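You operate a simulated robot arm through the tools that you are given. There is no shell and no other tool.

You are at the controls of a simulated robot arm. One attempt, no reset.

JOB
Lay the blue roller in the cradle, slide the stop to 90 and clamp it.
Fine: lift the clamp first.
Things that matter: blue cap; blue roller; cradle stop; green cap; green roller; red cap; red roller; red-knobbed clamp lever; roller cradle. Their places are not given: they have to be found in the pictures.

The check looks at the end state, three seconds after you hand in, the way a careful person would. Anything else that was tipped, shoved, dropped, spilled or broken makes it a failure.

ROBOT AND FRAMES
A 6-joint arm with a two-finger parallel gripper, fixed in place. Base frame: the origin is on the floor under the middle of its stand, x ahead of it, y to its left, z up; the work surface is at about z = 880. Units: mm, degrees, N and s.
With the tool pointing down near the work surface it reaches from about 300 to 660 mm from the base axis. Its first joint turns from -115.0 to 115.0 degrees. Payload 3.43 kg.
The TCP is the grasp point between the finger pads, 34 mm short of the fingertips. In the tool frame z runs along the fingers and y along their closing line. The gripper opens to 128 mm. The fingers are 24 mm wide and 12 mm thick; the gripper's body (48 by 130 mm) begins 96 mm behind the TCP.
Orientation is that of the tool frame in the base frame, as [roll, pitch, yaw] about the fixed x, y, z axes, in that order (R = Rz(yaw) Ry(pitch) Rx(roll)). With the fingers straight down and closing along the base's y, the tool's x points along the base's -x, its y along +y and its z along -z.

CONTROLS
- The arm moves only by the tool drive_tool. Its arguments are lists of equal length, an entry for each row: "slide": the shift along the base's x, y, z in units of 20 mm (1.0 is 20 mm), a list of three; "turn": the turn, a rotation vector about the base's x, y, z in units of 5 degrees (1.0 is 5 degrees), a list of three. In form: {"slide": [[tx, ty, tz], ...], "turn": [[wx, wy, wz], ...]}. A call has 1 to 20 rows; each row shifts and turns the commanded pose from where the row before left it. "claw" is the finger opening in mm, from 0 to 128, set as the call begins (left out, the last holds). A call with a number of a shift or a turn outside -1 to 1 is refused whole. A row lasts 0.2 s, in which the tool goes at most 50 mm and 8.6 degrees; a call with a longer step from one row to the next is refused whole, and so is a gripper value outside its range. A pose out of reach is approached as far as the arm can. The call stops where the force on the tool passes 70 N (or 10 N more than at its start, if that is more) or the arm is blocked; 0.2 s more then pass. The fingers move at their own pace (about 153 mm/s each) and stop on an object; they squeeze with about 22 N. The grip force told is the motor's: it shows also when the fingers shut on nothing. Time passes only in rows, and 0.2 s behind the last, so rows that do not move let the fingers close. The reply holds the time, the measured pose of the TCP, the force on the tool along the base axes, the opening and the grip force, in the units named above and with some noise, with the torque about the TCP (base axes, N m) and any sound that the robot's microphone picked up.
- Cameras (640 x 400 px; columns grow to the right, rows downward): "scene" is fixed at [221.4, -650.8, 1630.4]; the picture's right is [0.99, -0.11, 0.00], its down [-0.09, -0.82, -0.57] and it looks along [0.06, 0.57, -0.82] (base axes); focal length 347 px, centre (320, 200). "wrist" rides on the gripper at [76, -11, -160] in the tool frame; the picture's right is [0.15, 0.99, 0.00], its down [-0.88, 0.13, -0.46] and it looks along [-0.45, 0.07, 0.89] (tool axes); focal length 234 px, centre (320, 200).
- capture(camera): a new picture of that camera. No time passes.
- raise_lower(by): slides the trunk up (or, below 0, down) by that many mm; the arm rides with it, the base frame stays. It gives what a move gives, with no picture.
- measure_at(camera, pixels): for up to 12 pixels [column, row] of the newest picture of that camera ("zoom" is the newest enlarged one), the place [x, y, z] in the base frame of the surface seen there, good to about 3 mm. No time passes.
- close_up(camera, box): a new picture of the part [left, top, right, bottom] of that camera's present view, enlarged. No time passes.
- finish_job(): hands the job in; it is judged then, once.

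Open the gripper and draw the arm clear of the work before you hand the job in, unless the task says otherwise.

The tools are called after "Call:" as name(argument=value, ...) on one line, values as JSON. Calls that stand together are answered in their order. drive_tool: Moves the arm, as the interface text tells. Its arguments: {"type":"object","properties":{"slide":{"type":"array","items":{"type":"array","items":{"type":"number"}}},"turn":{"type":"array","items":{"type":"array","items":{"type":"number"}}},"claw":{"type":"number"}},"required":["slide","turn"]} The other tools are called the same way: raise_lower (by) moves the trunk up or down; capture (camera) takes a picture; measure_at (camera, pixels) gives the place of the surface under pixels of a picture; close_up (camera, box) takes an enlarged picture of a part of a camera's view; finish_job () hands the job in.

At the start:

```text
time: 0.0
tcp_pos: [322.6, -301.9, 1248.4]
orientation: [-180.0, 0.0, -180.0]
wrist_force: [0.7, -0.7, -0.9]
moment: [-0.02, 0.0, -0.01]
finger_gap: 128.2
gripper_force: 0.0
trunk travel left (down, up): [-925.0, 65.0]
```

scene: 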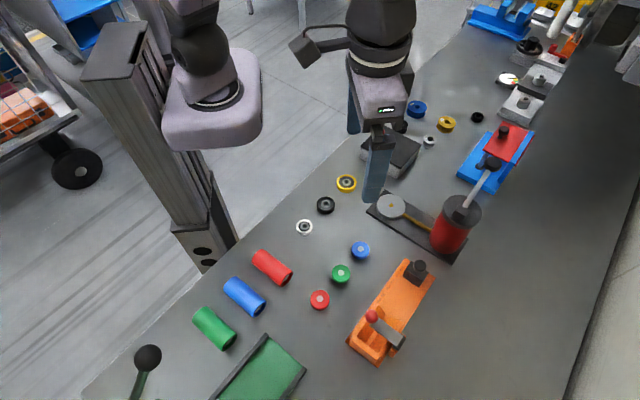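
wrist: 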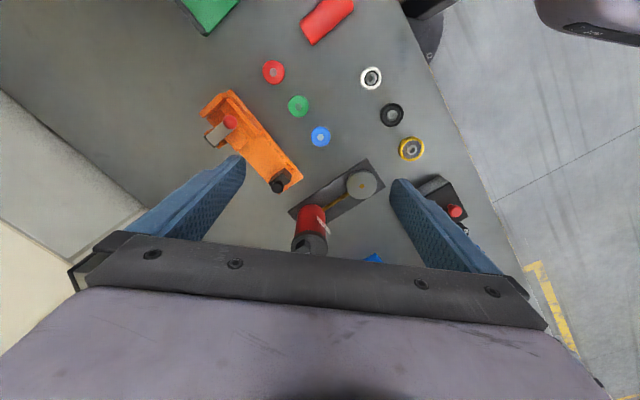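

The scene picture shows the orange cradle around (390,310), with a red-knobbed clamp at (372,316), and the blue roller at (244,296). I take close-ups of the cradle and the rollers.

Call:
close_up(camera="scene", box=[320, 240, 460, 380])

Call:
close_up(camera="scene", box=[170, 220, 350, 380])

Call:
close_up(camera="wrist", box=[180, 60, 340, 210])

```text
2.86 times, centred on (390, 310) of scene
```

zoom: 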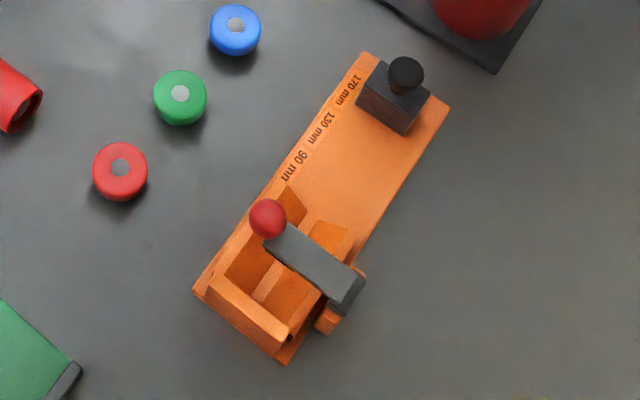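

```text
2.50 times, centred on (260, 300) of scene
```

zoom: 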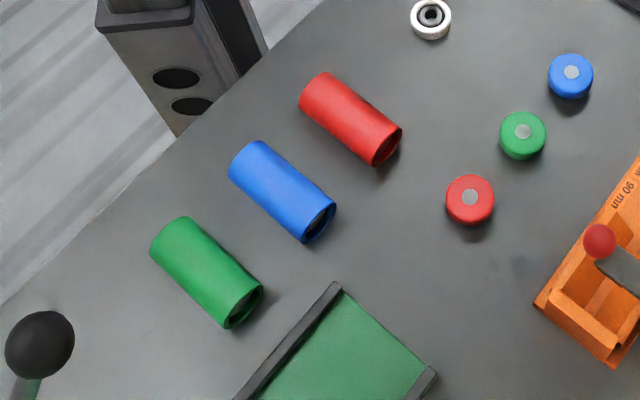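

```text
2.67 times, centred on (260, 135) of wrist
```

zoom: 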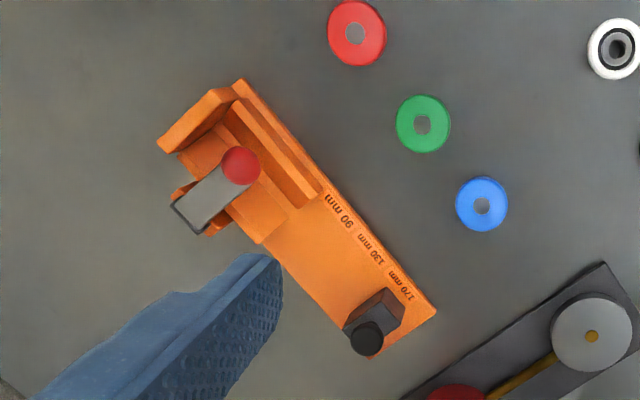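

I measure points on the rollers and the cradle in the scene picture, using the full-view pixel positions.

Call:
capture(camera="scene")

Call:
measure_at(camera="scene", pixels=[[230, 286], [244, 297], [258, 309], [253, 300], [236, 282], [272, 267], [214, 328], [360, 251], [341, 274], [320, 300], [418, 266], [372, 316]])

Call:
close_up(camera="scene", box=[340, 290, 420, 370])

```text
taken
```

scene: 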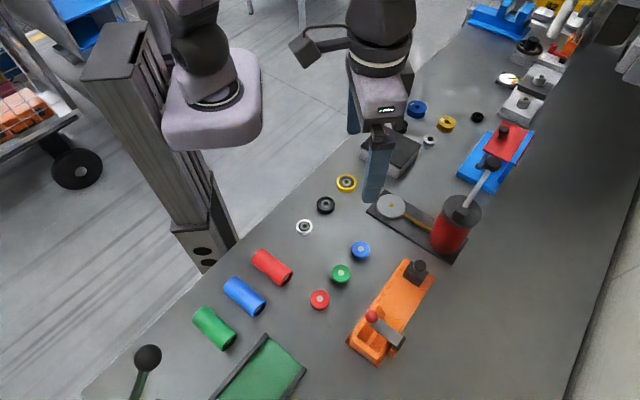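

```text
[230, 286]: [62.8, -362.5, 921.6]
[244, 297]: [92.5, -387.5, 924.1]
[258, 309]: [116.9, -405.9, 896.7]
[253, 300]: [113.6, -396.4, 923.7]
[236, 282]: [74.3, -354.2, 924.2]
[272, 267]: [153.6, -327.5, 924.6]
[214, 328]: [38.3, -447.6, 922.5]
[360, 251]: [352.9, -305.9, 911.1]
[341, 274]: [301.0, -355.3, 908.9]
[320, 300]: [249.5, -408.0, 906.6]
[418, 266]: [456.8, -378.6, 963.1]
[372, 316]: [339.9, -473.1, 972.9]
```

```text
5.00 times, centred on (380, 330) of scene
```

zoom: 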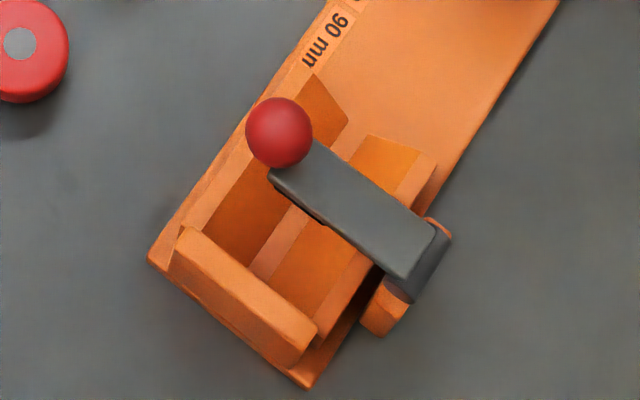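

I measure the cradle's details in the newest zoom (end plate, V faces, lever, pivot).

Call:
measure_at(camera="zoom", pixels=[[190, 240], [305, 350], [155, 262], [308, 382], [280, 115], [290, 170], [345, 195], [405, 265], [430, 225], [385, 310], [240, 225], [300, 280]])

Call:
measure_at(camera="zoom", pixels=[[185, 232], [312, 330], [265, 250], [330, 105], [385, 160], [430, 170], [445, 240], [425, 285], [360, 320], [350, 60], [550, 10], [420, 80]])

Call:
close_up(camera="scene", box=[370, 240, 450, 320])

```text
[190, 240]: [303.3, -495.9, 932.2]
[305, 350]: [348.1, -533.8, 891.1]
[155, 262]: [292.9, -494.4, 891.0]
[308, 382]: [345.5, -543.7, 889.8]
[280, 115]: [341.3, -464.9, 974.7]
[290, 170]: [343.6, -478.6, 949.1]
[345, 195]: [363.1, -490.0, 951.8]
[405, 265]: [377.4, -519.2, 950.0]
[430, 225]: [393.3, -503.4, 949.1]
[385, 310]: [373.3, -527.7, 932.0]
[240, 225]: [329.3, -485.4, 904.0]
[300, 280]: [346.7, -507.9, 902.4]
```

```text
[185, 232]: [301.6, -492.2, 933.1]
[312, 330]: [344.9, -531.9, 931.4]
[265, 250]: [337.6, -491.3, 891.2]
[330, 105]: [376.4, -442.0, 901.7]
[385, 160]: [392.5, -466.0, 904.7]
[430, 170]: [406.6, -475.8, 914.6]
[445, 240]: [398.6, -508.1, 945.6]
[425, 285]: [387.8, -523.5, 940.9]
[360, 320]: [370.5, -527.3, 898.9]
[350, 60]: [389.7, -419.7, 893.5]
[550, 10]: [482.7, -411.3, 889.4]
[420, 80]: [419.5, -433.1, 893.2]
```

```text
5.00 times, centred on (410, 280) of scene
```

zoom: 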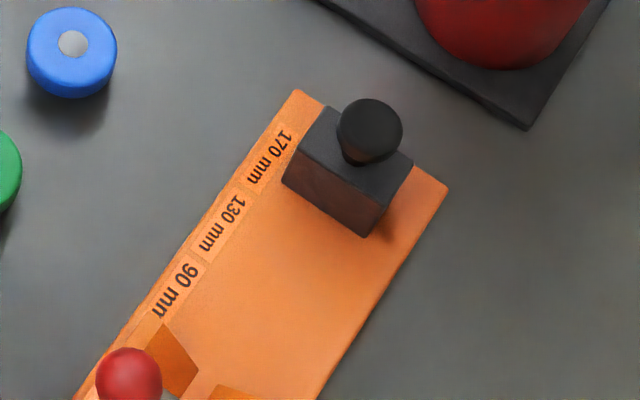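

Call:
measure_at(camera="zoom", pixels=[[297, 92], [447, 187], [285, 178], [365, 235], [327, 108], [412, 162], [370, 115], [370, 205], [272, 158], [222, 222], [178, 290], [345, 150]])

Call:
close_up(camera="scene", box=[215, 260, 285, 330])

```text
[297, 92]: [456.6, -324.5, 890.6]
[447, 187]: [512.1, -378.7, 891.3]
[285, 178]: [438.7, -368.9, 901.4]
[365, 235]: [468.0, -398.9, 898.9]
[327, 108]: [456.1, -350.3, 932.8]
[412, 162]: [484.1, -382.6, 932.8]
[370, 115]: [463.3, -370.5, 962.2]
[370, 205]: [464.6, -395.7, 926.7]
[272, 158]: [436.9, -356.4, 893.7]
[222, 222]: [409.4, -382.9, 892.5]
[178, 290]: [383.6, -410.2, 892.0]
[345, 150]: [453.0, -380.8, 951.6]
```

```text
5.71 times, centred on (250, 295) of scene
```

zoom: 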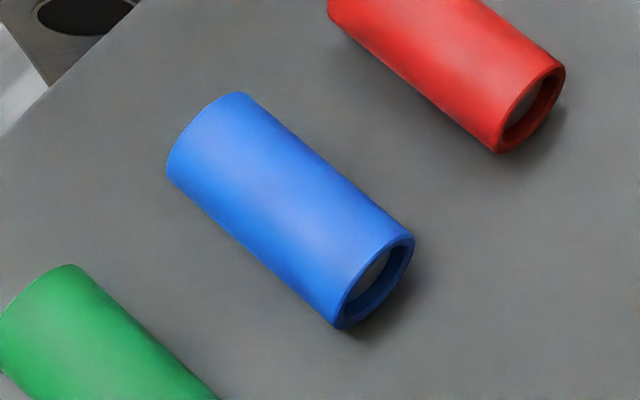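

The newest zoom shows the blue roller with its far end around (205,130) and its hollow near end around (378,280). I measure its length and diameter.

Call:
measure_at(camera="zoom", pixels=[[243, 94], [410, 232], [170, 178], [338, 325], [205, 125], [370, 255], [385, 240], [220, 105], [240, 240], [310, 170], [395, 300], [140, 120]])

Call:
measure_at(camera="scene", pixels=[[308, 268], [300, 330], [440, 300], [330, 350], [150, 356], [265, 340], [400, 380], [460, 340]])

```text
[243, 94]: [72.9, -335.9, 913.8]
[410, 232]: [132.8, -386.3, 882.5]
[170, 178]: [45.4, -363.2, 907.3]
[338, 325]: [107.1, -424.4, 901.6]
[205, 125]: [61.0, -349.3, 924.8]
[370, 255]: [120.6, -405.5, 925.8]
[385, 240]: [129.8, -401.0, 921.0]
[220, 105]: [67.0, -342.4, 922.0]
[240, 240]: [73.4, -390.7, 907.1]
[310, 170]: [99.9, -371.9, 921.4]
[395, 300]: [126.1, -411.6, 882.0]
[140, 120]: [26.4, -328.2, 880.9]
```

```text
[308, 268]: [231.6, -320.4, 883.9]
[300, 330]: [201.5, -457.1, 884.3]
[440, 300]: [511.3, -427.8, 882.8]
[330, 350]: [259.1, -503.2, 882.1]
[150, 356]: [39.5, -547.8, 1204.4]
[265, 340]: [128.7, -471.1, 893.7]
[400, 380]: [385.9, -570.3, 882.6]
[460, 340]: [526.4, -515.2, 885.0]
```

The blue roller is about 82–87 mm long and 43 mm in diameter, lying along about (0.71,-0.70). Next I measure the red hand-pump near the stop (scene px 440-480, 190-250) to know the obstacles, then move to get a wrist view of the cradle.

Call:
measure_at(camera="scene", pixels=[[460, 203], [447, 232], [435, 240], [470, 225], [463, 250], [452, 263], [368, 212], [392, 207], [480, 183], [488, 165], [270, 337], [303, 372]])

Call:
drive_tool(slide=[[0, -0.5, 0], [0, -0.5, 0], [0, -0.5, 0], [0, 0, 0], [0, 0, 0], [0, 0, 0], [0, 0, 0], [0, 0, 0], [0, 0, 0]], turn=[[0, 0, 1], [0, 0, 1], [0, 0, 1], [0, 0, 1], [0, 0, 1], [0, 0, 1], [0, 0, 1], [0, 0, 1], [0, 0, 1]])

```text
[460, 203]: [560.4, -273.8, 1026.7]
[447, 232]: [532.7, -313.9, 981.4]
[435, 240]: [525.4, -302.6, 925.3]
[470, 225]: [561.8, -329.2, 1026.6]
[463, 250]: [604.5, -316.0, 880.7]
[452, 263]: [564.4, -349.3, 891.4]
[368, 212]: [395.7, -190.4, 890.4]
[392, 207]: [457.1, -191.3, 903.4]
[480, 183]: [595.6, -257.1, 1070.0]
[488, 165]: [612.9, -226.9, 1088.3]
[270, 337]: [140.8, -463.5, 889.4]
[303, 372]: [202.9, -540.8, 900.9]
```

```text
time: 2.0
tcp_pos: [323.7, -333.4, 1248.7]
orientation: [-179.9, 0.0, -134.9]
wrist_force: [-0.4, -0.1, -0.3]
moment: [-0.01, 0.01, 0.0]
finger_gap: 127.9
gripper_force: 0.0
trunk travel left (down, up): [-925.0, 65.0]
```

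The turn worked (yaw -135). I move the TCP to about (319,-505,1130) to look at the cradle with the wrist camera along its axis.

Call:
drive_tool(slide=[[0, -0.95, -0.65], [0, -0.95, -0.65], [0, -0.95, -0.65], [0, -0.95, -0.65], [0, -0.95, -0.65], [0, -0.95, -0.65], [0, -0.95, -0.65], [0, -0.95, -0.65], [0, -0.95, -0.65]], turn=[[0, 0, 0], [0, 0, 0], [0, 0, 0], [0, 0, 0], [0, 0, 0], [0, 0, 0], [0, 0, 0], [0, 0, 0], [0, 0, 0]])

Call:
capture(camera="wrist")

```text
time: 4.0
tcp_pos: [322.0, -506.7, 1130.5]
orientation: [-180.0, 0.0, -135.0]
wrist_force: [-0.1, -0.5, -0.3]
moment: [-0.01, 0.02, 0.03]
finger_gap: 128.0
gripper_force: 0.0
trunk travel left (down, up): [-925.0, 65.0]
```

```text
taken
```

wrist: 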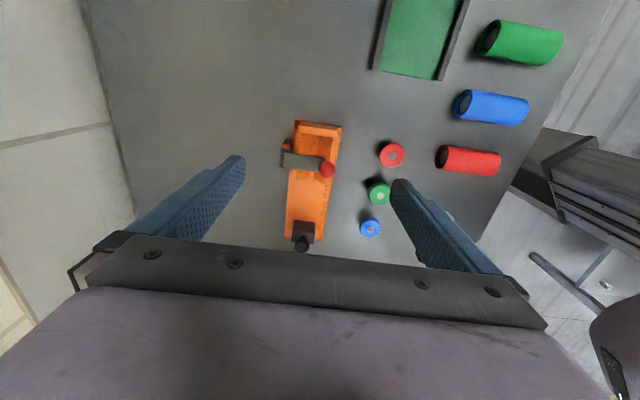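

The wrist view shows the cradle from (315,122) to (303,250), with the lever's red knob at (327,169). I enlarge it.

Call:
close_up(camera="wrist", box=[265, 110, 365, 190])

Call:
close_up(camera="wrist", box=[260, 170, 360, 260])

```text
5.00 times, centred on (315, 150) of wrist
```

zoom: 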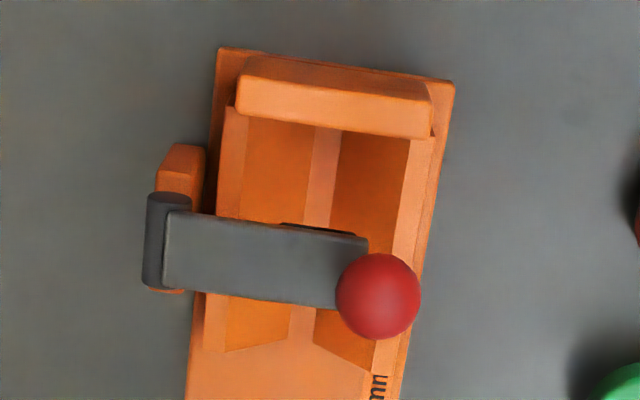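

```text
4.44 times, centred on (310, 215) of wrist
```

zoom: 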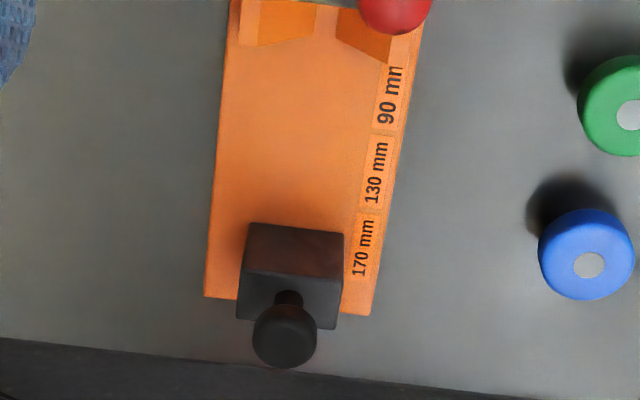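

I take the first close-up again so that I can measure the end plate's inner face, the V block, the lever and the hinge.

Call:
close_up(camera="wrist", box=[265, 110, 365, 190])

Call:
measure_at(camera="zoom", pixels=[[240, 95], [428, 130], [245, 62], [425, 90], [310, 150], [320, 200], [235, 130], [420, 155], [260, 140], [390, 155], [395, 230], [230, 200]])

Call:
measure_at(camera="zoom", pixels=[[378, 295], [350, 250], [330, 290], [180, 240], [150, 210], [150, 270], [180, 165], [250, 345], [350, 345], [400, 240], [365, 365], [225, 345]])

```text
5.00 times, centred on (315, 150) of wrist
```

zoom: 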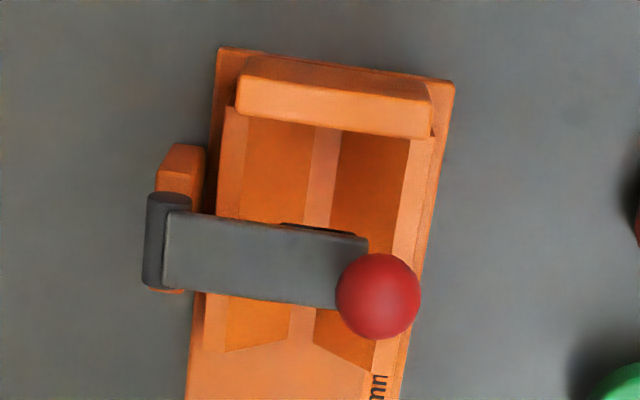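

```text
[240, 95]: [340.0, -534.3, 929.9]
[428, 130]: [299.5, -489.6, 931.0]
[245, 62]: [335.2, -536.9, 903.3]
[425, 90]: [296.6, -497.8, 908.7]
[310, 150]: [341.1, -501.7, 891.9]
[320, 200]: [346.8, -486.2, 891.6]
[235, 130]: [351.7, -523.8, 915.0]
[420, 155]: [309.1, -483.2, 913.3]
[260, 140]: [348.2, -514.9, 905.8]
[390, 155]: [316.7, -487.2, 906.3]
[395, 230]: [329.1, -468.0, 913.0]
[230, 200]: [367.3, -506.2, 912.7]
```

```text
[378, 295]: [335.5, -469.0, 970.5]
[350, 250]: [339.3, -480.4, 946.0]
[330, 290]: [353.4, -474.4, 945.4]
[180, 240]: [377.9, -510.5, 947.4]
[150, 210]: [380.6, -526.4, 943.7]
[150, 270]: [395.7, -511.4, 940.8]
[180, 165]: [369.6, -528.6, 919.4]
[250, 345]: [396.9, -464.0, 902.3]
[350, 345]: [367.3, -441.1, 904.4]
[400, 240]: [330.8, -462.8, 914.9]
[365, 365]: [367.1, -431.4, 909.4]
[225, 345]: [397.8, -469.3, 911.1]
```

The lever's hinge runs along the cradle's long axis at about (388,-519,940). The knob centre works out at about (340,-467,960). I turn the gripper so that its closing line runs along the cradle axis, so the knob can pivot between the pads, and I move to the base side of the knob.

Call:
drive_tool(slide=[[-0.03, 0.187, 0], [-0.03, 0.187, 0], [-0.03, 0.187, 0], [-0.03, 0.187, 0], [-0.03, 0.187, 0], [-0.03, 0.187, 0], [-0.03, 0.187, 0], [-0.03, 0.187, 0], [-0.03, 0.187, 0], [-0.03, 0.187, 0], [-0.03, 0.187, 0], [-0.03, 0.187, 0], [-0.03, 0.187, 0], [-0.03, 0.187, 0], [-0.03, 0.187, 0], [-0.03, 0.187, 0], [-0.03, 0.187, 0], [-0.03, 0.187, 0]], turn=[[0, 0, -1], [0, 0, -1], [0, 0, -1], [0, 0, -1], [0, 0, -1], [0, 0, -1], [0, 0, -1], [0, 0, -1], [0, 0, -1], [0, 0, -1], [0, 0, -1], [0, 0, -1], [0, 0, -1], [0, 0, -1], [0, 0, -1], [0, 0, -1], [0, 0, -1], [0, 0, -1]], claw=60)

Call:
drive_tool(slide=[[0, 0, -0.6], [0, 0, -0.6], [0, 0, -0.6], [0, 0, -0.6], [0, 0, -0.6], [0, 0, -0.6]], turn=[[-0.703, -0.711, 0], [-0.703, -0.711, 0], [-0.703, -0.711, 0], [-0.703, -0.711, 0], [-0.703, -0.711, 0], [-0.703, -0.711, 0]])

Call:
capture(camera="wrist")

Call:
capture(camera="scene")

```text
time: 7.8
tcp_pos: [311.6, -436.1, 1131.7]
orientation: [-179.9, -0.1, 134.8]
wrist_force: [0.4, 0.6, 0.3]
moment: [-0.01, -0.03, 0.0]
finger_gap: 60.0
gripper_force: 0.0
trunk travel left (down, up): [-925.0, 65.0]
```

```text
time: 9.2
tcp_pos: [311.4, -437.5, 1059.2]
orientation: [-180.0, 30.0, 134.9]
wrist_force: [0.2, 1.0, 0.1]
moment: [0.02, 0.02, -0.02]
finger_gap: 60.0
gripper_force: 0.2
trunk travel left (down, up): [-925.0, 65.0]
```

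```text
taken
```

wrist: 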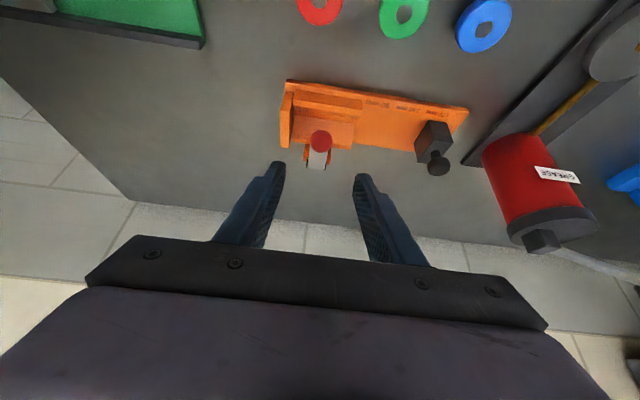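

```text
taken
```

scene: 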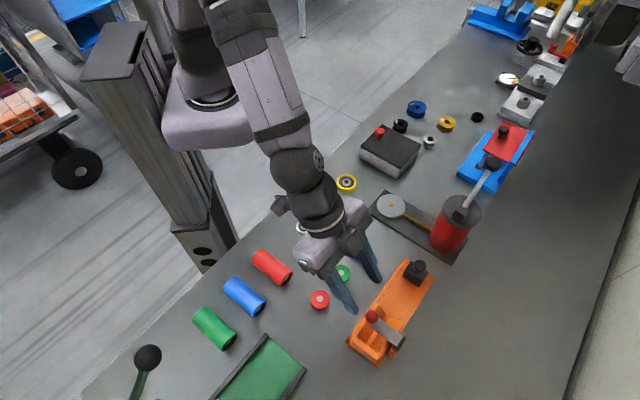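

The tilt worked; the knob shows at (320,140) of the wrist view, between the fingers. I enlarge and measure it.

Call:
close_up(camera="wrist", box=[270, 70, 480, 190])

Call:
measure_at(camera="wrist", pixels=[[320, 140], [320, 133], [313, 140], [328, 140], [318, 162], [285, 92], [291, 94], [291, 120], [350, 98], [350, 118], [430, 130], [437, 165]])

```text
3.05 times, centred on (375, 130) of wrist
```

zoom: 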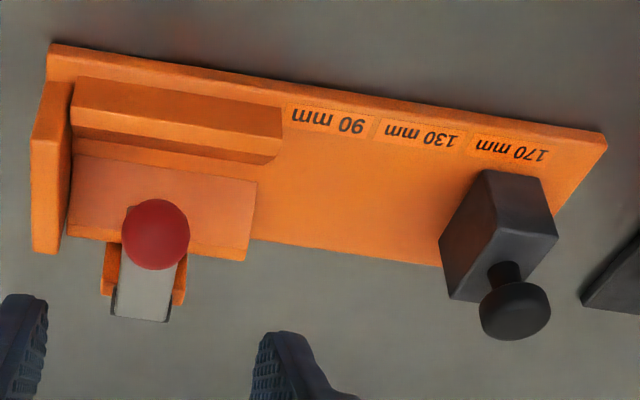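

```text
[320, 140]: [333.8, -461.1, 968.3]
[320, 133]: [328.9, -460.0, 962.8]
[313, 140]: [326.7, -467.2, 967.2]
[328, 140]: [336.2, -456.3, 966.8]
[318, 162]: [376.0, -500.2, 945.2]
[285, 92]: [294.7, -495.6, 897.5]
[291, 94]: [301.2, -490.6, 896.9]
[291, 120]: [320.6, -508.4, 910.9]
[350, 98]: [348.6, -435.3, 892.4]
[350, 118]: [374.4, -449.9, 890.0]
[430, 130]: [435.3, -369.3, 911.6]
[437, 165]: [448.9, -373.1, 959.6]
```

The knob centre is confirmed at about (340,-467,959), and the gripper is aligned with it along the cradle axis to within 1 mm. I narrow the claw to 40 and advance so that the fingers straddle the knob.

Call:
drive_tool(slide=[[0.222, -0.229, -0.785], [0.222, -0.229, -0.785], [0.222, -0.229, -0.785], [0.222, -0.229, -0.785], [0.222, -0.229, -0.785], [0.222, -0.229, -0.785]], turn=[[0, 0, 0], [0, 0, 0], [0, 0, 0], [0, 0, 0], [0, 0, 0], [0, 0, 0]], claw=40)

Call:
capture(camera="wrist")

Call:
close_up(camera="scene", box=[320, 260, 440, 370])

```text
time: 10.6
tcp_pos: [336.6, -465.1, 963.9]
orientation: [179.7, 29.9, 134.9]
wrist_force: [0.0, 0.1, 0.8]
moment: [-0.01, -0.03, 0.0]
finger_gap: 39.7
gripper_force: 0.1
trunk travel left (down, up): [-925.0, 65.0]
```

```text
taken
```

wrist: 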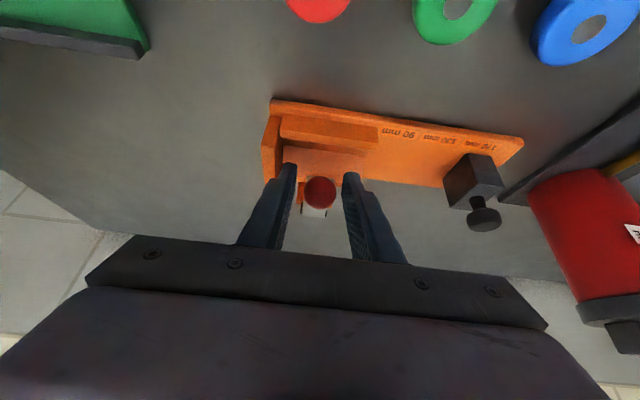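

```text
3.64 times, centred on (380, 315) of scene
```

zoom: 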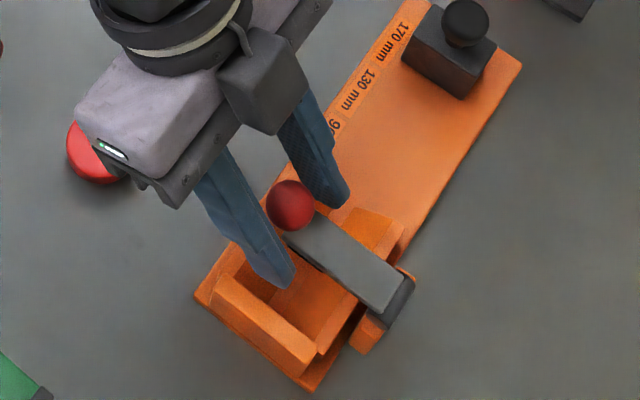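

The knob at (320,192) is centred between the fingertips (290 and 350). I close the fingers on it.

Call:
drive_tool(slide=[[0, 0, 0], [0, 0, 0], [0, 0, 0]], turn=[[0, 0, 0], [0, 0, 0], [0, 0, 0]], claw=10)

```text
time: 11.4
tcp_pos: [337.2, -463.6, 964.4]
orientation: [179.7, 29.9, 134.9]
wrist_force: [0.9, -1.8, 0.0]
moment: [-0.04, 0.0, 0.03]
finger_gap: 24.9
gripper_force: 45.0
trunk travel left (down, up): [-925.0, 65.0]
```

The knob is gripped at a 24.9 mm gap. I start lifting it along an arc about the hinge, in a few small steps to watch the force.

Call:
drive_tool(slide=[[0.096, -0.095, 0.35], [0.121, -0.12, 0.333], [0.146, -0.144, 0.313]], turn=[[0, 0, 0], [0, 0, 0], [0, 0, 0]])

Call:
close_up(camera="scene", box=[320, 260, 440, 370])

```text
time: 12.2
tcp_pos: [344.5, -472.2, 982.4]
orientation: [179.7, 29.6, 134.9]
wrist_force: [-6.7, 3.3, -15.6]
moment: [0.87, 0.91, 0.02]
finger_gap: 25.0
gripper_force: 45.1
trunk travel left (down, up): [-925.0, 65.0]
```

```text
3.64 times, centred on (380, 315) of scene
```

zoom: 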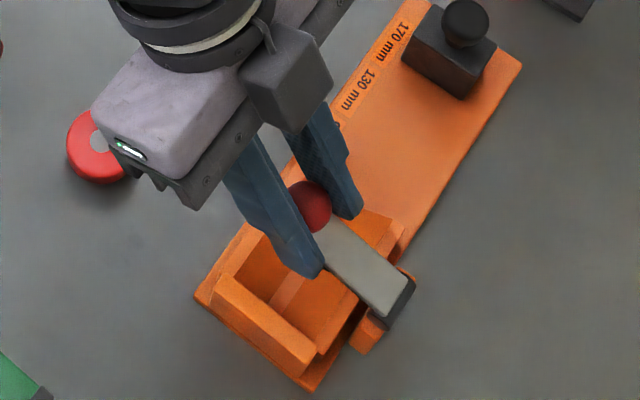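

The lever is rising with about 17 N of resistance. I continue along the arc.

Call:
drive_tool(slide=[[0.167, -0.165, 0.29], [0.188, -0.186, 0.265], [0.206, -0.204, 0.235], [0.222, -0.22, 0.205]], turn=[[0, 0, 0], [0, 0, 0], [0, 0, 0], [0, 0, 0]])

Call:
close_up(camera="scene", box=[320, 260, 440, 370])

```text
time: 13.2
tcp_pos: [359.0, -486.5, 1004.6]
orientation: [179.6, 29.7, 134.8]
wrist_force: [-15.5, 4.6, -8.5]
moment: [0.85, 1.03, -0.01]
finger_gap: 25.4
gripper_force: 44.4
trunk travel left (down, up): [-925.0, 65.0]
```

```text
3.64 times, centred on (380, 315) of scene
```

zoom: 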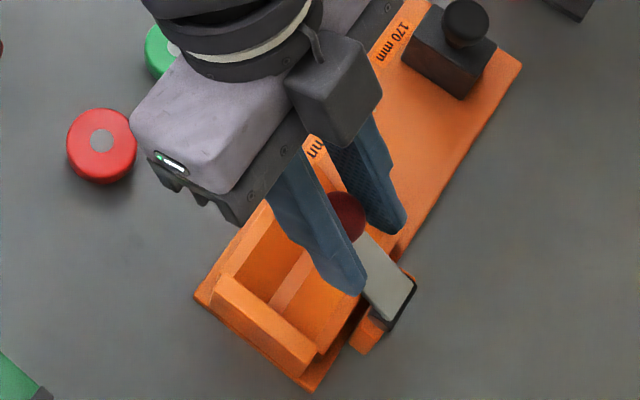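

The lever is about 40° up and following. I continue towards vertical.

Call:
drive_tool(slide=[[0.236, -0.234, 0.17], [0.249, -0.246, 0.135], [0.256, -0.253, 0.095], [0.263, -0.26, 0.06], [0.267, -0.264, 0.02]], turn=[[0, 0, 0], [0, 0, 0], [0, 0, 0], [0, 0, 0], [0, 0, 0]])

Call:
close_up(camera="scene", box=[320, 260, 440, 370])

```text
time: 14.4
tcp_pos: [387.3, -512.5, 1015.1]
orientation: [179.8, 30.0, 135.0]
wrist_force: [-0.2, -0.6, -1.1]
moment: [0.02, 0.0, -0.04]
finger_gap: 10.3
gripper_force: 0.2
trunk travel left (down, up): [-925.0, 65.0]
```

```text
3.64 times, centred on (380, 315) of scene
```

zoom: 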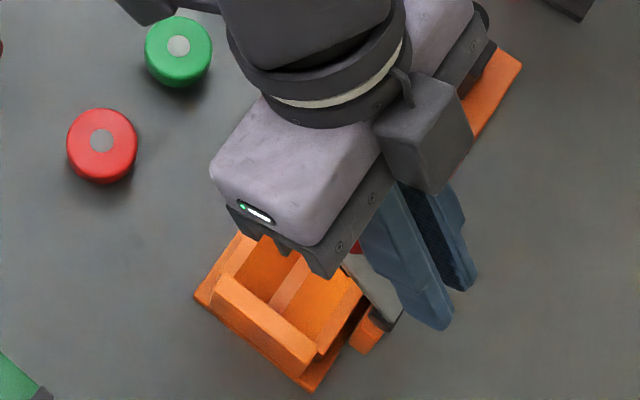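

The knob slipped out (gap 10, no force). I look at where the lever is now with the wrist camera.

Call:
capture(camera="wrist")

Call:
capture(camera="scene")

```text
taken
```

wrist: 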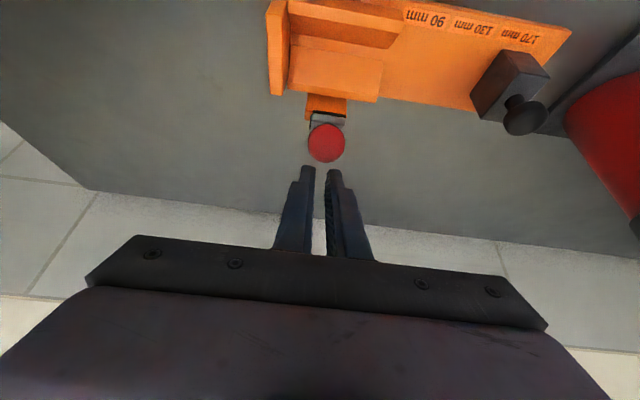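

```text
taken
```

scene: 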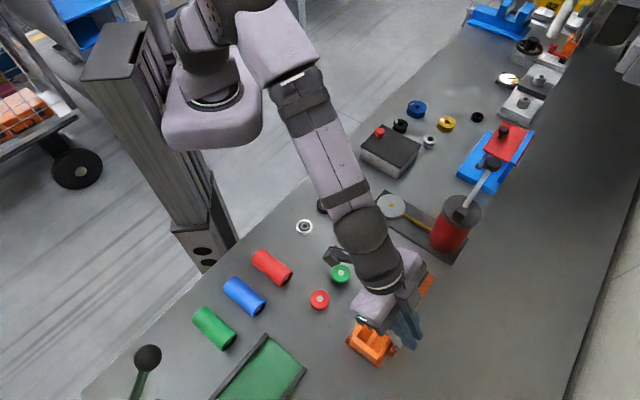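

The wrist view shows the knob at (326,142), just past the fingertips, with the lever standing up. I measure where it is.

Call:
measure_at(camera="wrist", pixels=[[326, 142], [326, 132], [318, 142], [334, 142], [328, 121], [328, 105], [326, 155]])

Call:
close_up(camera="wrist", box=[270, 80, 390, 200])

```text
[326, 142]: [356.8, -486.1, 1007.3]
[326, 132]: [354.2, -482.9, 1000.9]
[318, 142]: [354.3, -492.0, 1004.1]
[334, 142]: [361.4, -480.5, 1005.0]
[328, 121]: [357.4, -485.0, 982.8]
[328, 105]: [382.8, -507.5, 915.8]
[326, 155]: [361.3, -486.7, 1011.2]
```

```text
3.33 times, centred on (330, 140) of wrist
```

zoom: 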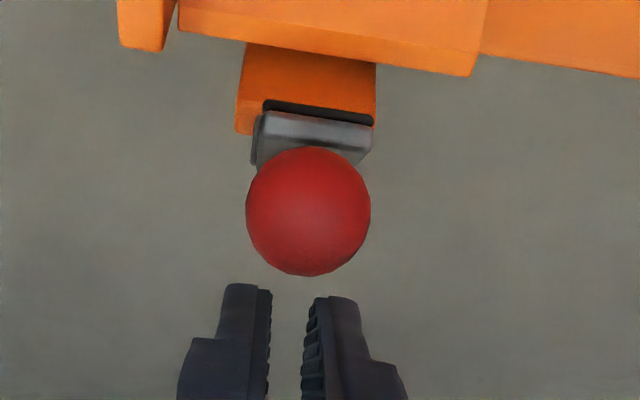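

The knob centre is now at about (363,-492,998). The lever rotated about 42° and stayed there by friction. I'll back off, close the fingers, go round to the base side of the lever, and push its underside further open.

Call:
drive_tool(slide=[[-0.267, 0.264, 0.65], [-0.267, 0.264, 0.65], [-0.267, 0.264, 0.65], [-0.267, 0.264, 0.65], [-0.54, 0.534, -0.275], [-0.54, 0.534, -0.275], [-0.54, 0.534, -0.275], [-0.54, 0.534, -0.275], [0, 0, -0.917], [0, 0, -0.917], [0, 0, -0.917]], turn=[[0, 0, 0], [0, 0, 0], [0, 0, 0], [0, 0, 0], [0, 0, 0], [0, 0, 0], [0, 0, 0], [0, 0, 0], [0, 0, 0], [0, 0, 0], [0, 0, 0]], claw=0)

Call:
capture(camera="wrist")

Call:
close_up(camera="scene", box=[320, 260, 440, 370])

```text
time: 16.8
tcp_pos: [321.9, -448.9, 991.4]
orientation: [179.7, 29.9, 135.0]
wrist_force: [-0.6, 0.1, 0.4]
moment: [0.01, -0.01, 0.01]
finger_gap: 0.0
gripper_force: 21.6
trunk travel left (down, up): [-925.0, 65.0]
```

```text
taken
```

wrist: 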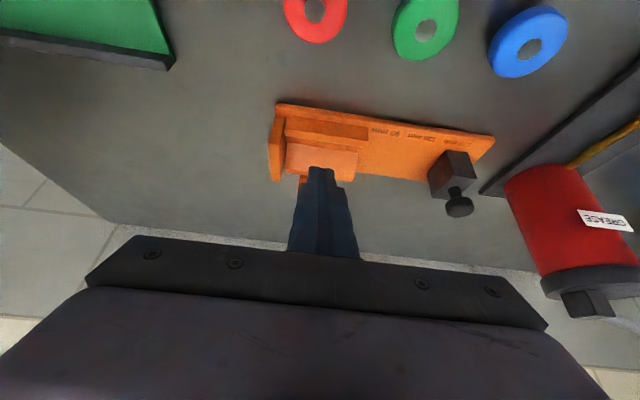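

```text
3.64 times, centred on (380, 315) of scene
```

zoom: 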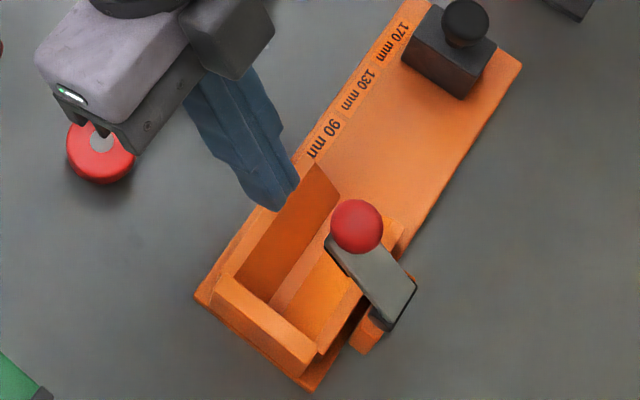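

The lever is held partly up, with its knob at (357,226) in the zoom and the closed fingers to its left. I move the fingertip under the lever and push it up and outward.

Call:
drive_tool(slide=[[0.396, -0.602, -0.27], [0.359, -0.355, 0.555], [0.178, -0.176, 0.255], [0.274, -0.271, 0.29]], turn=[[0, 0, 0], [0, 0, 0], [0, 0, 0], [0, 0, 0]])

Call:
close_up(camera="scene", box=[320, 260, 440, 370])

```text
time: 17.8
tcp_pos: [346.2, -475.7, 1007.5]
orientation: [179.8, 30.0, 134.9]
wrist_force: [-0.3, 0.0, -0.4]
moment: [0.01, 0.0, -0.03]
finger_gap: 0.0
gripper_force: 21.6
trunk travel left (down, up): [-925.0, 65.0]
```

```text
3.64 times, centred on (380, 315) of scene
```

zoom: 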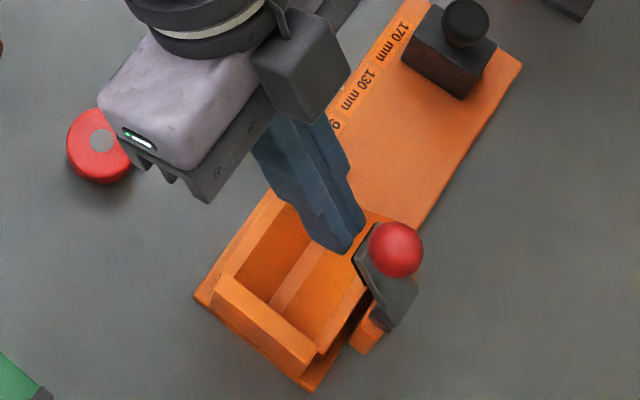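

The lever swings further with almost no remaining force. I continue pushing it past vertical.

Call:
drive_tool(slide=[[0.302, -0.299, 0.22], [0.324, -0.32, 0.145], [0.341, -0.337, 0.055], [0.341, -0.337, -0.025]], turn=[[0, 0, 0], [0, 0, 0], [0, 0, 0], [0, 0, 0]])

Call:
close_up(camera="scene", box=[320, 260, 440, 370])

```text
time: 18.8
tcp_pos: [361.8, -490.8, 1012.3]
orientation: [179.1, 29.1, 134.7]
wrist_force: [-44.6, 35.8, 8.6]
moment: [0.46, 1.15, -0.25]
finger_gap: 0.0
gripper_force: 22.6
trunk travel left (down, up): [-925.0, 65.0]
```

```text
3.64 times, centred on (380, 315) of scene
```

zoom: 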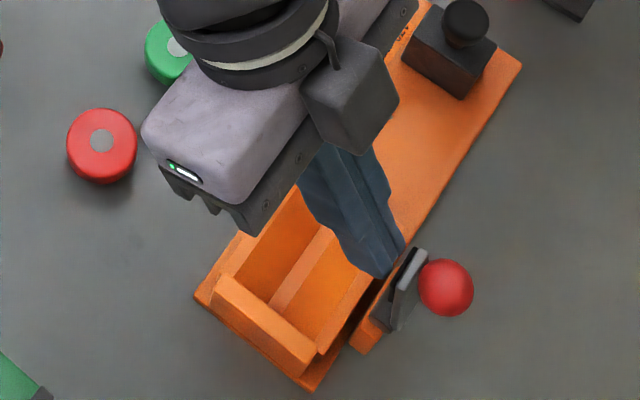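

The lever is now near vertical at its end stop (57 N against the finger). I back off at once and look at where it stays.

Call:
drive_tool(slide=[[-0.711, 0.703, 0.1], [-0.711, 0.703, 0.5], [-0.5, 0.5, 0.9], [0, 0, 0.9]], turn=[[0, 0, 0], [0, 0, 0], [0, 0, 0], [0, 0, 0]])

Call:
close_up(camera="scene", box=[320, 260, 440, 370])

Call:
capture(camera="wrist")

```text
time: 19.8
tcp_pos: [334.5, -462.3, 1065.1]
orientation: [179.7, 30.1, 134.9]
wrist_force: [-0.1, -0.3, 0.2]
moment: [0.0, -0.03, -0.01]
finger_gap: 0.0
gripper_force: 21.9
trunk travel left (down, up): [-925.0, 65.0]
```

```text
3.64 times, centred on (380, 315) of scene
```

zoom: 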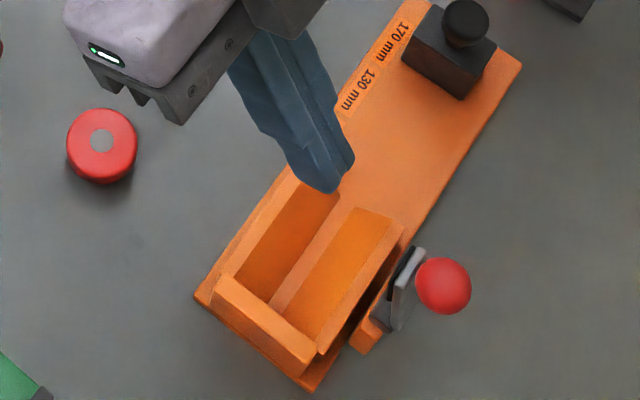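

```text
taken
```

wrist: 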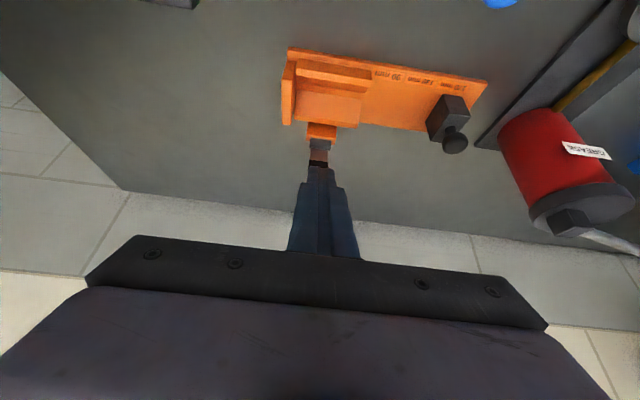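

The lever stands open at about vertical (zoom (405,290)) and stays there; the cradle has not shifted. Next I straighten the tool, rise, and travel over the blue roller with the closing line along the roller's length.

Call:
drive_tool(slide=[[0, 0, 0.55], [0, 0, 0.55], [0, 0, 0.55], [0, 0, 0.55], [0, 0, 0.55], [0, 0, 0.55]], turn=[[0.703, 0.711, 0], [0.703, 0.711, 0], [0.703, 0.711, 0], [0.703, 0.711, 0], [0.703, 0.711, 0], [0.703, 0.711, 0]])

Call:
drive_tool(slide=[[-0.676, 0.233, 0], [-0.676, 0.233, 0], [-0.676, 0.233, 0], [-0.676, 0.233, 0], [-0.676, 0.233, 0], [-0.676, 0.233, 0], [-0.676, 0.233, 0], [-0.676, 0.233, 0], [-0.676, 0.233, 0], [-0.676, 0.233, 0], [-0.676, 0.233, 0], [-0.676, 0.233, 0], [-0.676, 0.233, 0], [-0.676, 0.233, 0], [-0.676, 0.233, 0], [-0.676, 0.233, 0], [-0.676, 0.233, 0], [-0.676, 0.233, 0]], turn=[[0, 0, 1], [0, 0, 1], [0, 0, 1], [0, 0, 1], [0, 0, 1], [0, 0, 1], [0, 0, 1], [0, 0, 1], [0, 0, 1], [0, 0, 1], [0, 0, 1], [0, 0, 1], [0, 0, 1], [0, 0, 1], [0, 0, 1], [0, 0, 1], [0, 0, 1], [0, 0, 1]], claw=120)

Call:
capture(camera="wrist")

Call:
capture(camera="scene")

```text
time: 21.2
tcp_pos: [334.4, -464.2, 1128.3]
orientation: [-179.9, -0.1, 135.0]
wrist_force: [0.0, -0.2, 0.5]
moment: [0.03, -0.01, 0.0]
finger_gap: 0.0
gripper_force: 22.4
trunk travel left (down, up): [-925.0, 65.0]
```

```text
time: 25.0
tcp_pos: [91.0, -381.0, 1129.8]
orientation: [180.0, 0.0, -134.8]
wrist_force: [0.3, 0.2, 0.3]
moment: [0.03, -0.03, -0.03]
finger_gap: 120.1
gripper_force: 0.1
trunk travel left (down, up): [-925.0, 65.0]
```

```text
taken
```

wrist: 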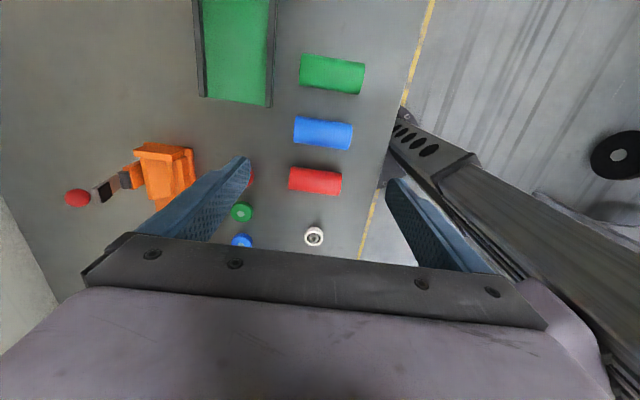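

```text
taken
```

scene: 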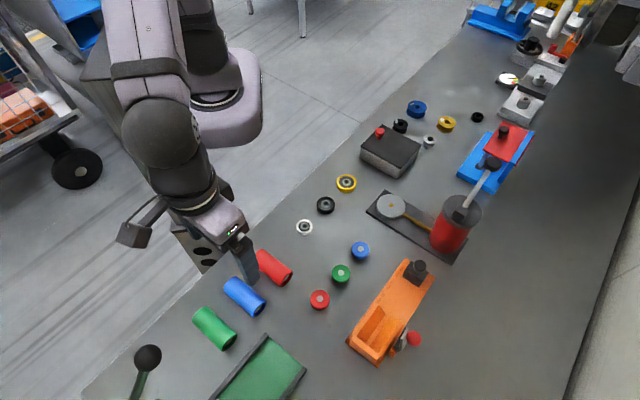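

The blue roller is at (323,133) of the wrist view, from (295,131) to (352,136). I enlarge it and measure its ends.

Call:
close_up(camera="wrist", box=[280, 100, 370, 160])

Call:
measure_at(camera="wrist", pixels=[[296, 130], [296, 122], [351, 136], [351, 128], [323, 133], [323, 125], [300, 130], [347, 135], [310, 131], [336, 134]])

```text
6.67 times, centred on (325, 130) of wrist
```

zoom: 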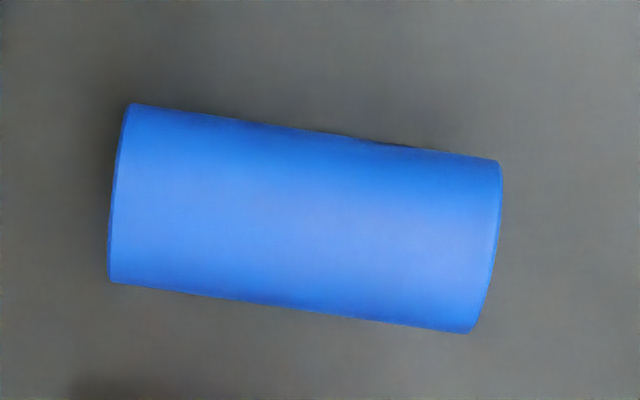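

```text
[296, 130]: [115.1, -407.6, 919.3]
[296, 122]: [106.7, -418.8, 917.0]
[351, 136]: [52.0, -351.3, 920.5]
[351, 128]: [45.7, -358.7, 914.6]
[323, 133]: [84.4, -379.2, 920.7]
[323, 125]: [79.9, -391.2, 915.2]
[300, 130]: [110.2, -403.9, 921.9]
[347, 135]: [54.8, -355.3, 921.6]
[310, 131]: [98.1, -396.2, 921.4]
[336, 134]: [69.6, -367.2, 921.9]
```

I measure along the roller's silhouette in this zoom to refine its axis and ends.

Call:
measure_at(camera="zoom", pixels=[[122, 193], [484, 247], [140, 196], [465, 244], [200, 205], [400, 235], [128, 120], [492, 175], [118, 270], [468, 322], [300, 220], [250, 212]])

Call:
close_up(camera="scene", box=[205, 260, 285, 330])

```text
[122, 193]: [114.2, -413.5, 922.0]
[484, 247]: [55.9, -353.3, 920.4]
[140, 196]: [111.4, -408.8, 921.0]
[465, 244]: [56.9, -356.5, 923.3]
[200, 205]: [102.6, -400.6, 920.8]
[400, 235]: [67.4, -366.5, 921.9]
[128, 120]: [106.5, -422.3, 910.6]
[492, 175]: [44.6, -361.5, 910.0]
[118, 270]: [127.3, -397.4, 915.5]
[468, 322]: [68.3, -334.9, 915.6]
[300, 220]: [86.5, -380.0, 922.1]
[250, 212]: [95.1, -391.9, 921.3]
```

```text
5.71 times, centred on (245, 295) of scene
```

zoom: 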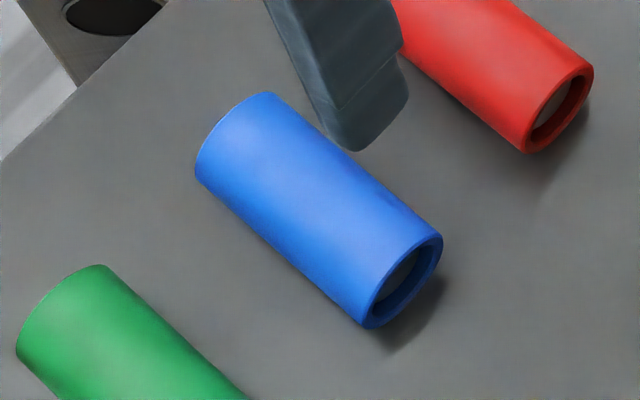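

The roller's centre is at about (87.5,-380), with its axis at -45° and a length of about 86. I centre the gripper over it and descend most of the way with the claw open at 120.

Call:
drive_tool(slide=[[-0.16, 0.05, -0.9], [0, 0, -0.9], [0, 0, -0.9], [0, 0, -0.9], [0, 0, -0.9], [0, 0, -0.9], [0, 0, -0.9], [0, 0, -0.9]], turn=[[0, 0, 0], [0, 0, 0], [0, 0, 0], [0, 0, 0], [0, 0, 0], [0, 0, 0], [0, 0, 0], [0, 0, 0]])

Call:
capture(camera="wrist")

Call:
close_up(camera="scene", box=[185, 230, 305, 340])

```text
time: 26.8
tcp_pos: [87.7, -379.9, 985.3]
orientation: [180.0, 0.0, -135.0]
wrist_force: [-1.1, 0.2, -0.2]
moment: [0.0, 0.01, -0.01]
finger_gap: 120.0
gripper_force: 0.0
trunk travel left (down, up): [-925.0, 65.0]
```

```text
taken
```

wrist: 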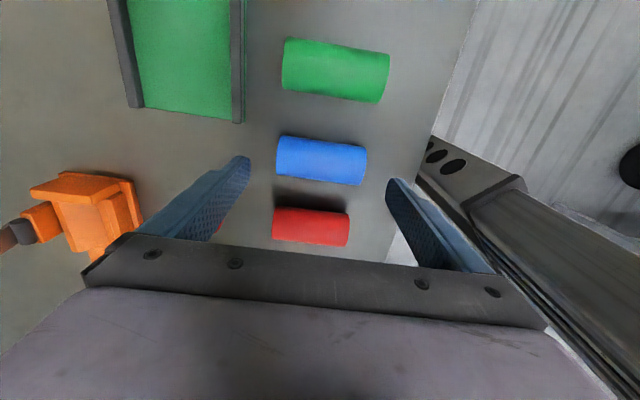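

```text
3.64 times, centred on (245, 285) of scene
```

zoom: 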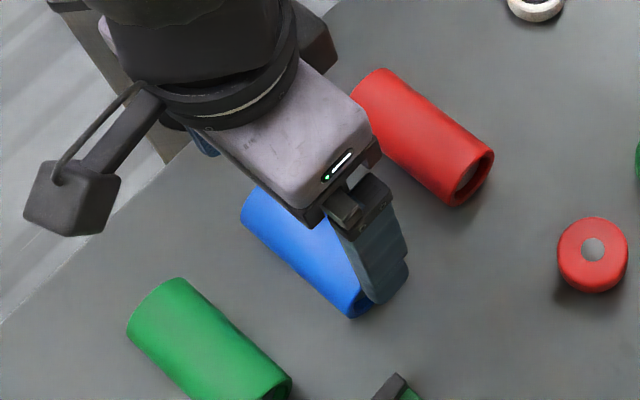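

The roller centre projects to (321,160), exactly where a centred roller should appear. I descend to TCP z = 924 so that the fingertips pass both roller ends.

Call:
drive_tool(slide=[[0, 0, -0.766], [0, 0, -0.766], [0, 0, -0.766], [0, 0, -0.766]], turn=[[0, 0, 0], [0, 0, 0], [0, 0, 0], [0, 0, 0]])

Call:
capture(camera="wrist")

```text
time: 27.8
tcp_pos: [88.2, -378.6, 921.7]
orientation: [-180.0, 0.0, -135.0]
wrist_force: [0.0, 0.9, -0.4]
moment: [0.01, 0.01, -0.02]
finger_gap: 120.2
gripper_force: 0.0
trunk travel left (down, up): [-925.0, 65.0]
```

```text
taken
```

wrist: 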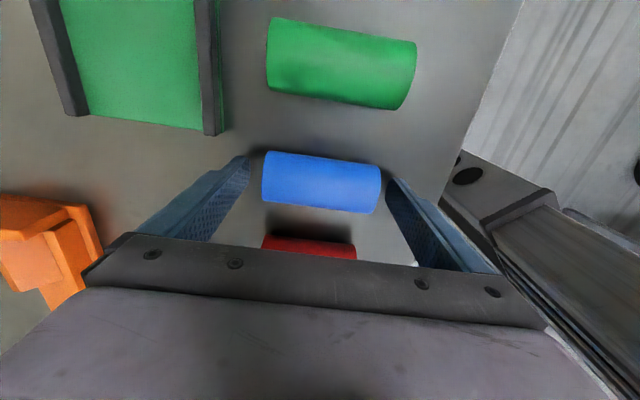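

The roller (262–381) sits between the fingertips (250 and 387). I close the claw.

Call:
drive_tool(slide=[[0, 0, 0], [0, 0, 0], [0, 0, 0], [0, 0, 0]], turn=[[0, 0, 0], [0, 0, 0], [0, 0, 0], [0, 0, 0]], claw=70)

Call:
capture(camera="wrist")

```text
time: 28.8
tcp_pos: [87.4, -378.9, 921.8]
orientation: [-179.9, 0.0, -135.0]
wrist_force: [-0.5, -0.5, 0.7]
moment: [-0.01, 0.0, 0.0]
finger_gap: 89.7
gripper_force: 22.0
trunk travel left (down, up): [-925.0, 65.0]
```

```text
taken
```

wrist: 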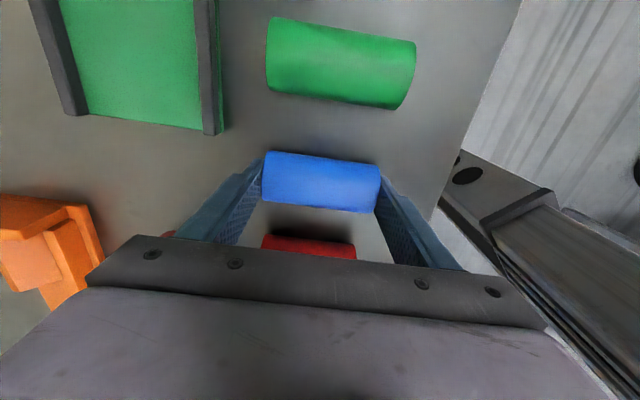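

The fingers hold the roller at an 89.7 mm gap, so it is about 90 mm long and the stop at 90 will sit snug against it. I lift it straight up.

Call:
drive_tool(slide=[[0, 0, 0.3], [0, 0, 0.6], [0, 0, 0.9], [0, 0, 0.9], [0, 0, 0.9], [0, 0, 0.9], [0, 0, 0.9], [0, 0, 0.9], [0, 0, 0.9], [0, 0, 0.9]], turn=[[0, 0, 0], [0, 0, 0], [0, 0, 0], [0, 0, 0], [0, 0, 0], [0, 0, 0], [0, 0, 0], [0, 0, 0], [0, 0, 0], [0, 0, 0]])

Call:
capture(camera="wrist")

```text
time: 31.0
tcp_pos: [89.2, -376.6, 1085.7]
orientation: [180.0, 0.0, -135.0]
wrist_force: [-0.2, 0.0, -2.3]
moment: [-0.01, -0.01, -0.02]
finger_gap: 89.8
gripper_force: 21.9
trunk travel left (down, up): [-925.0, 65.0]
```

```text
taken
```

wrist: 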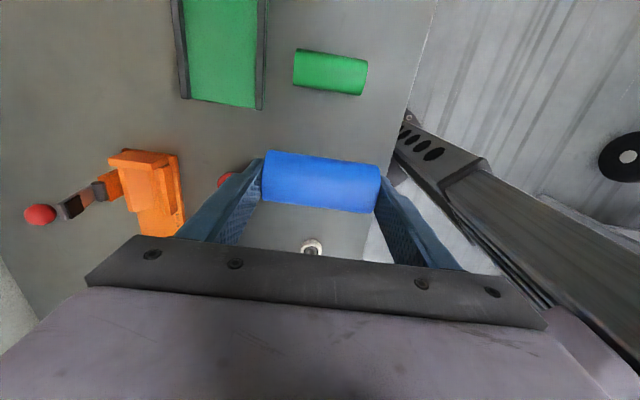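

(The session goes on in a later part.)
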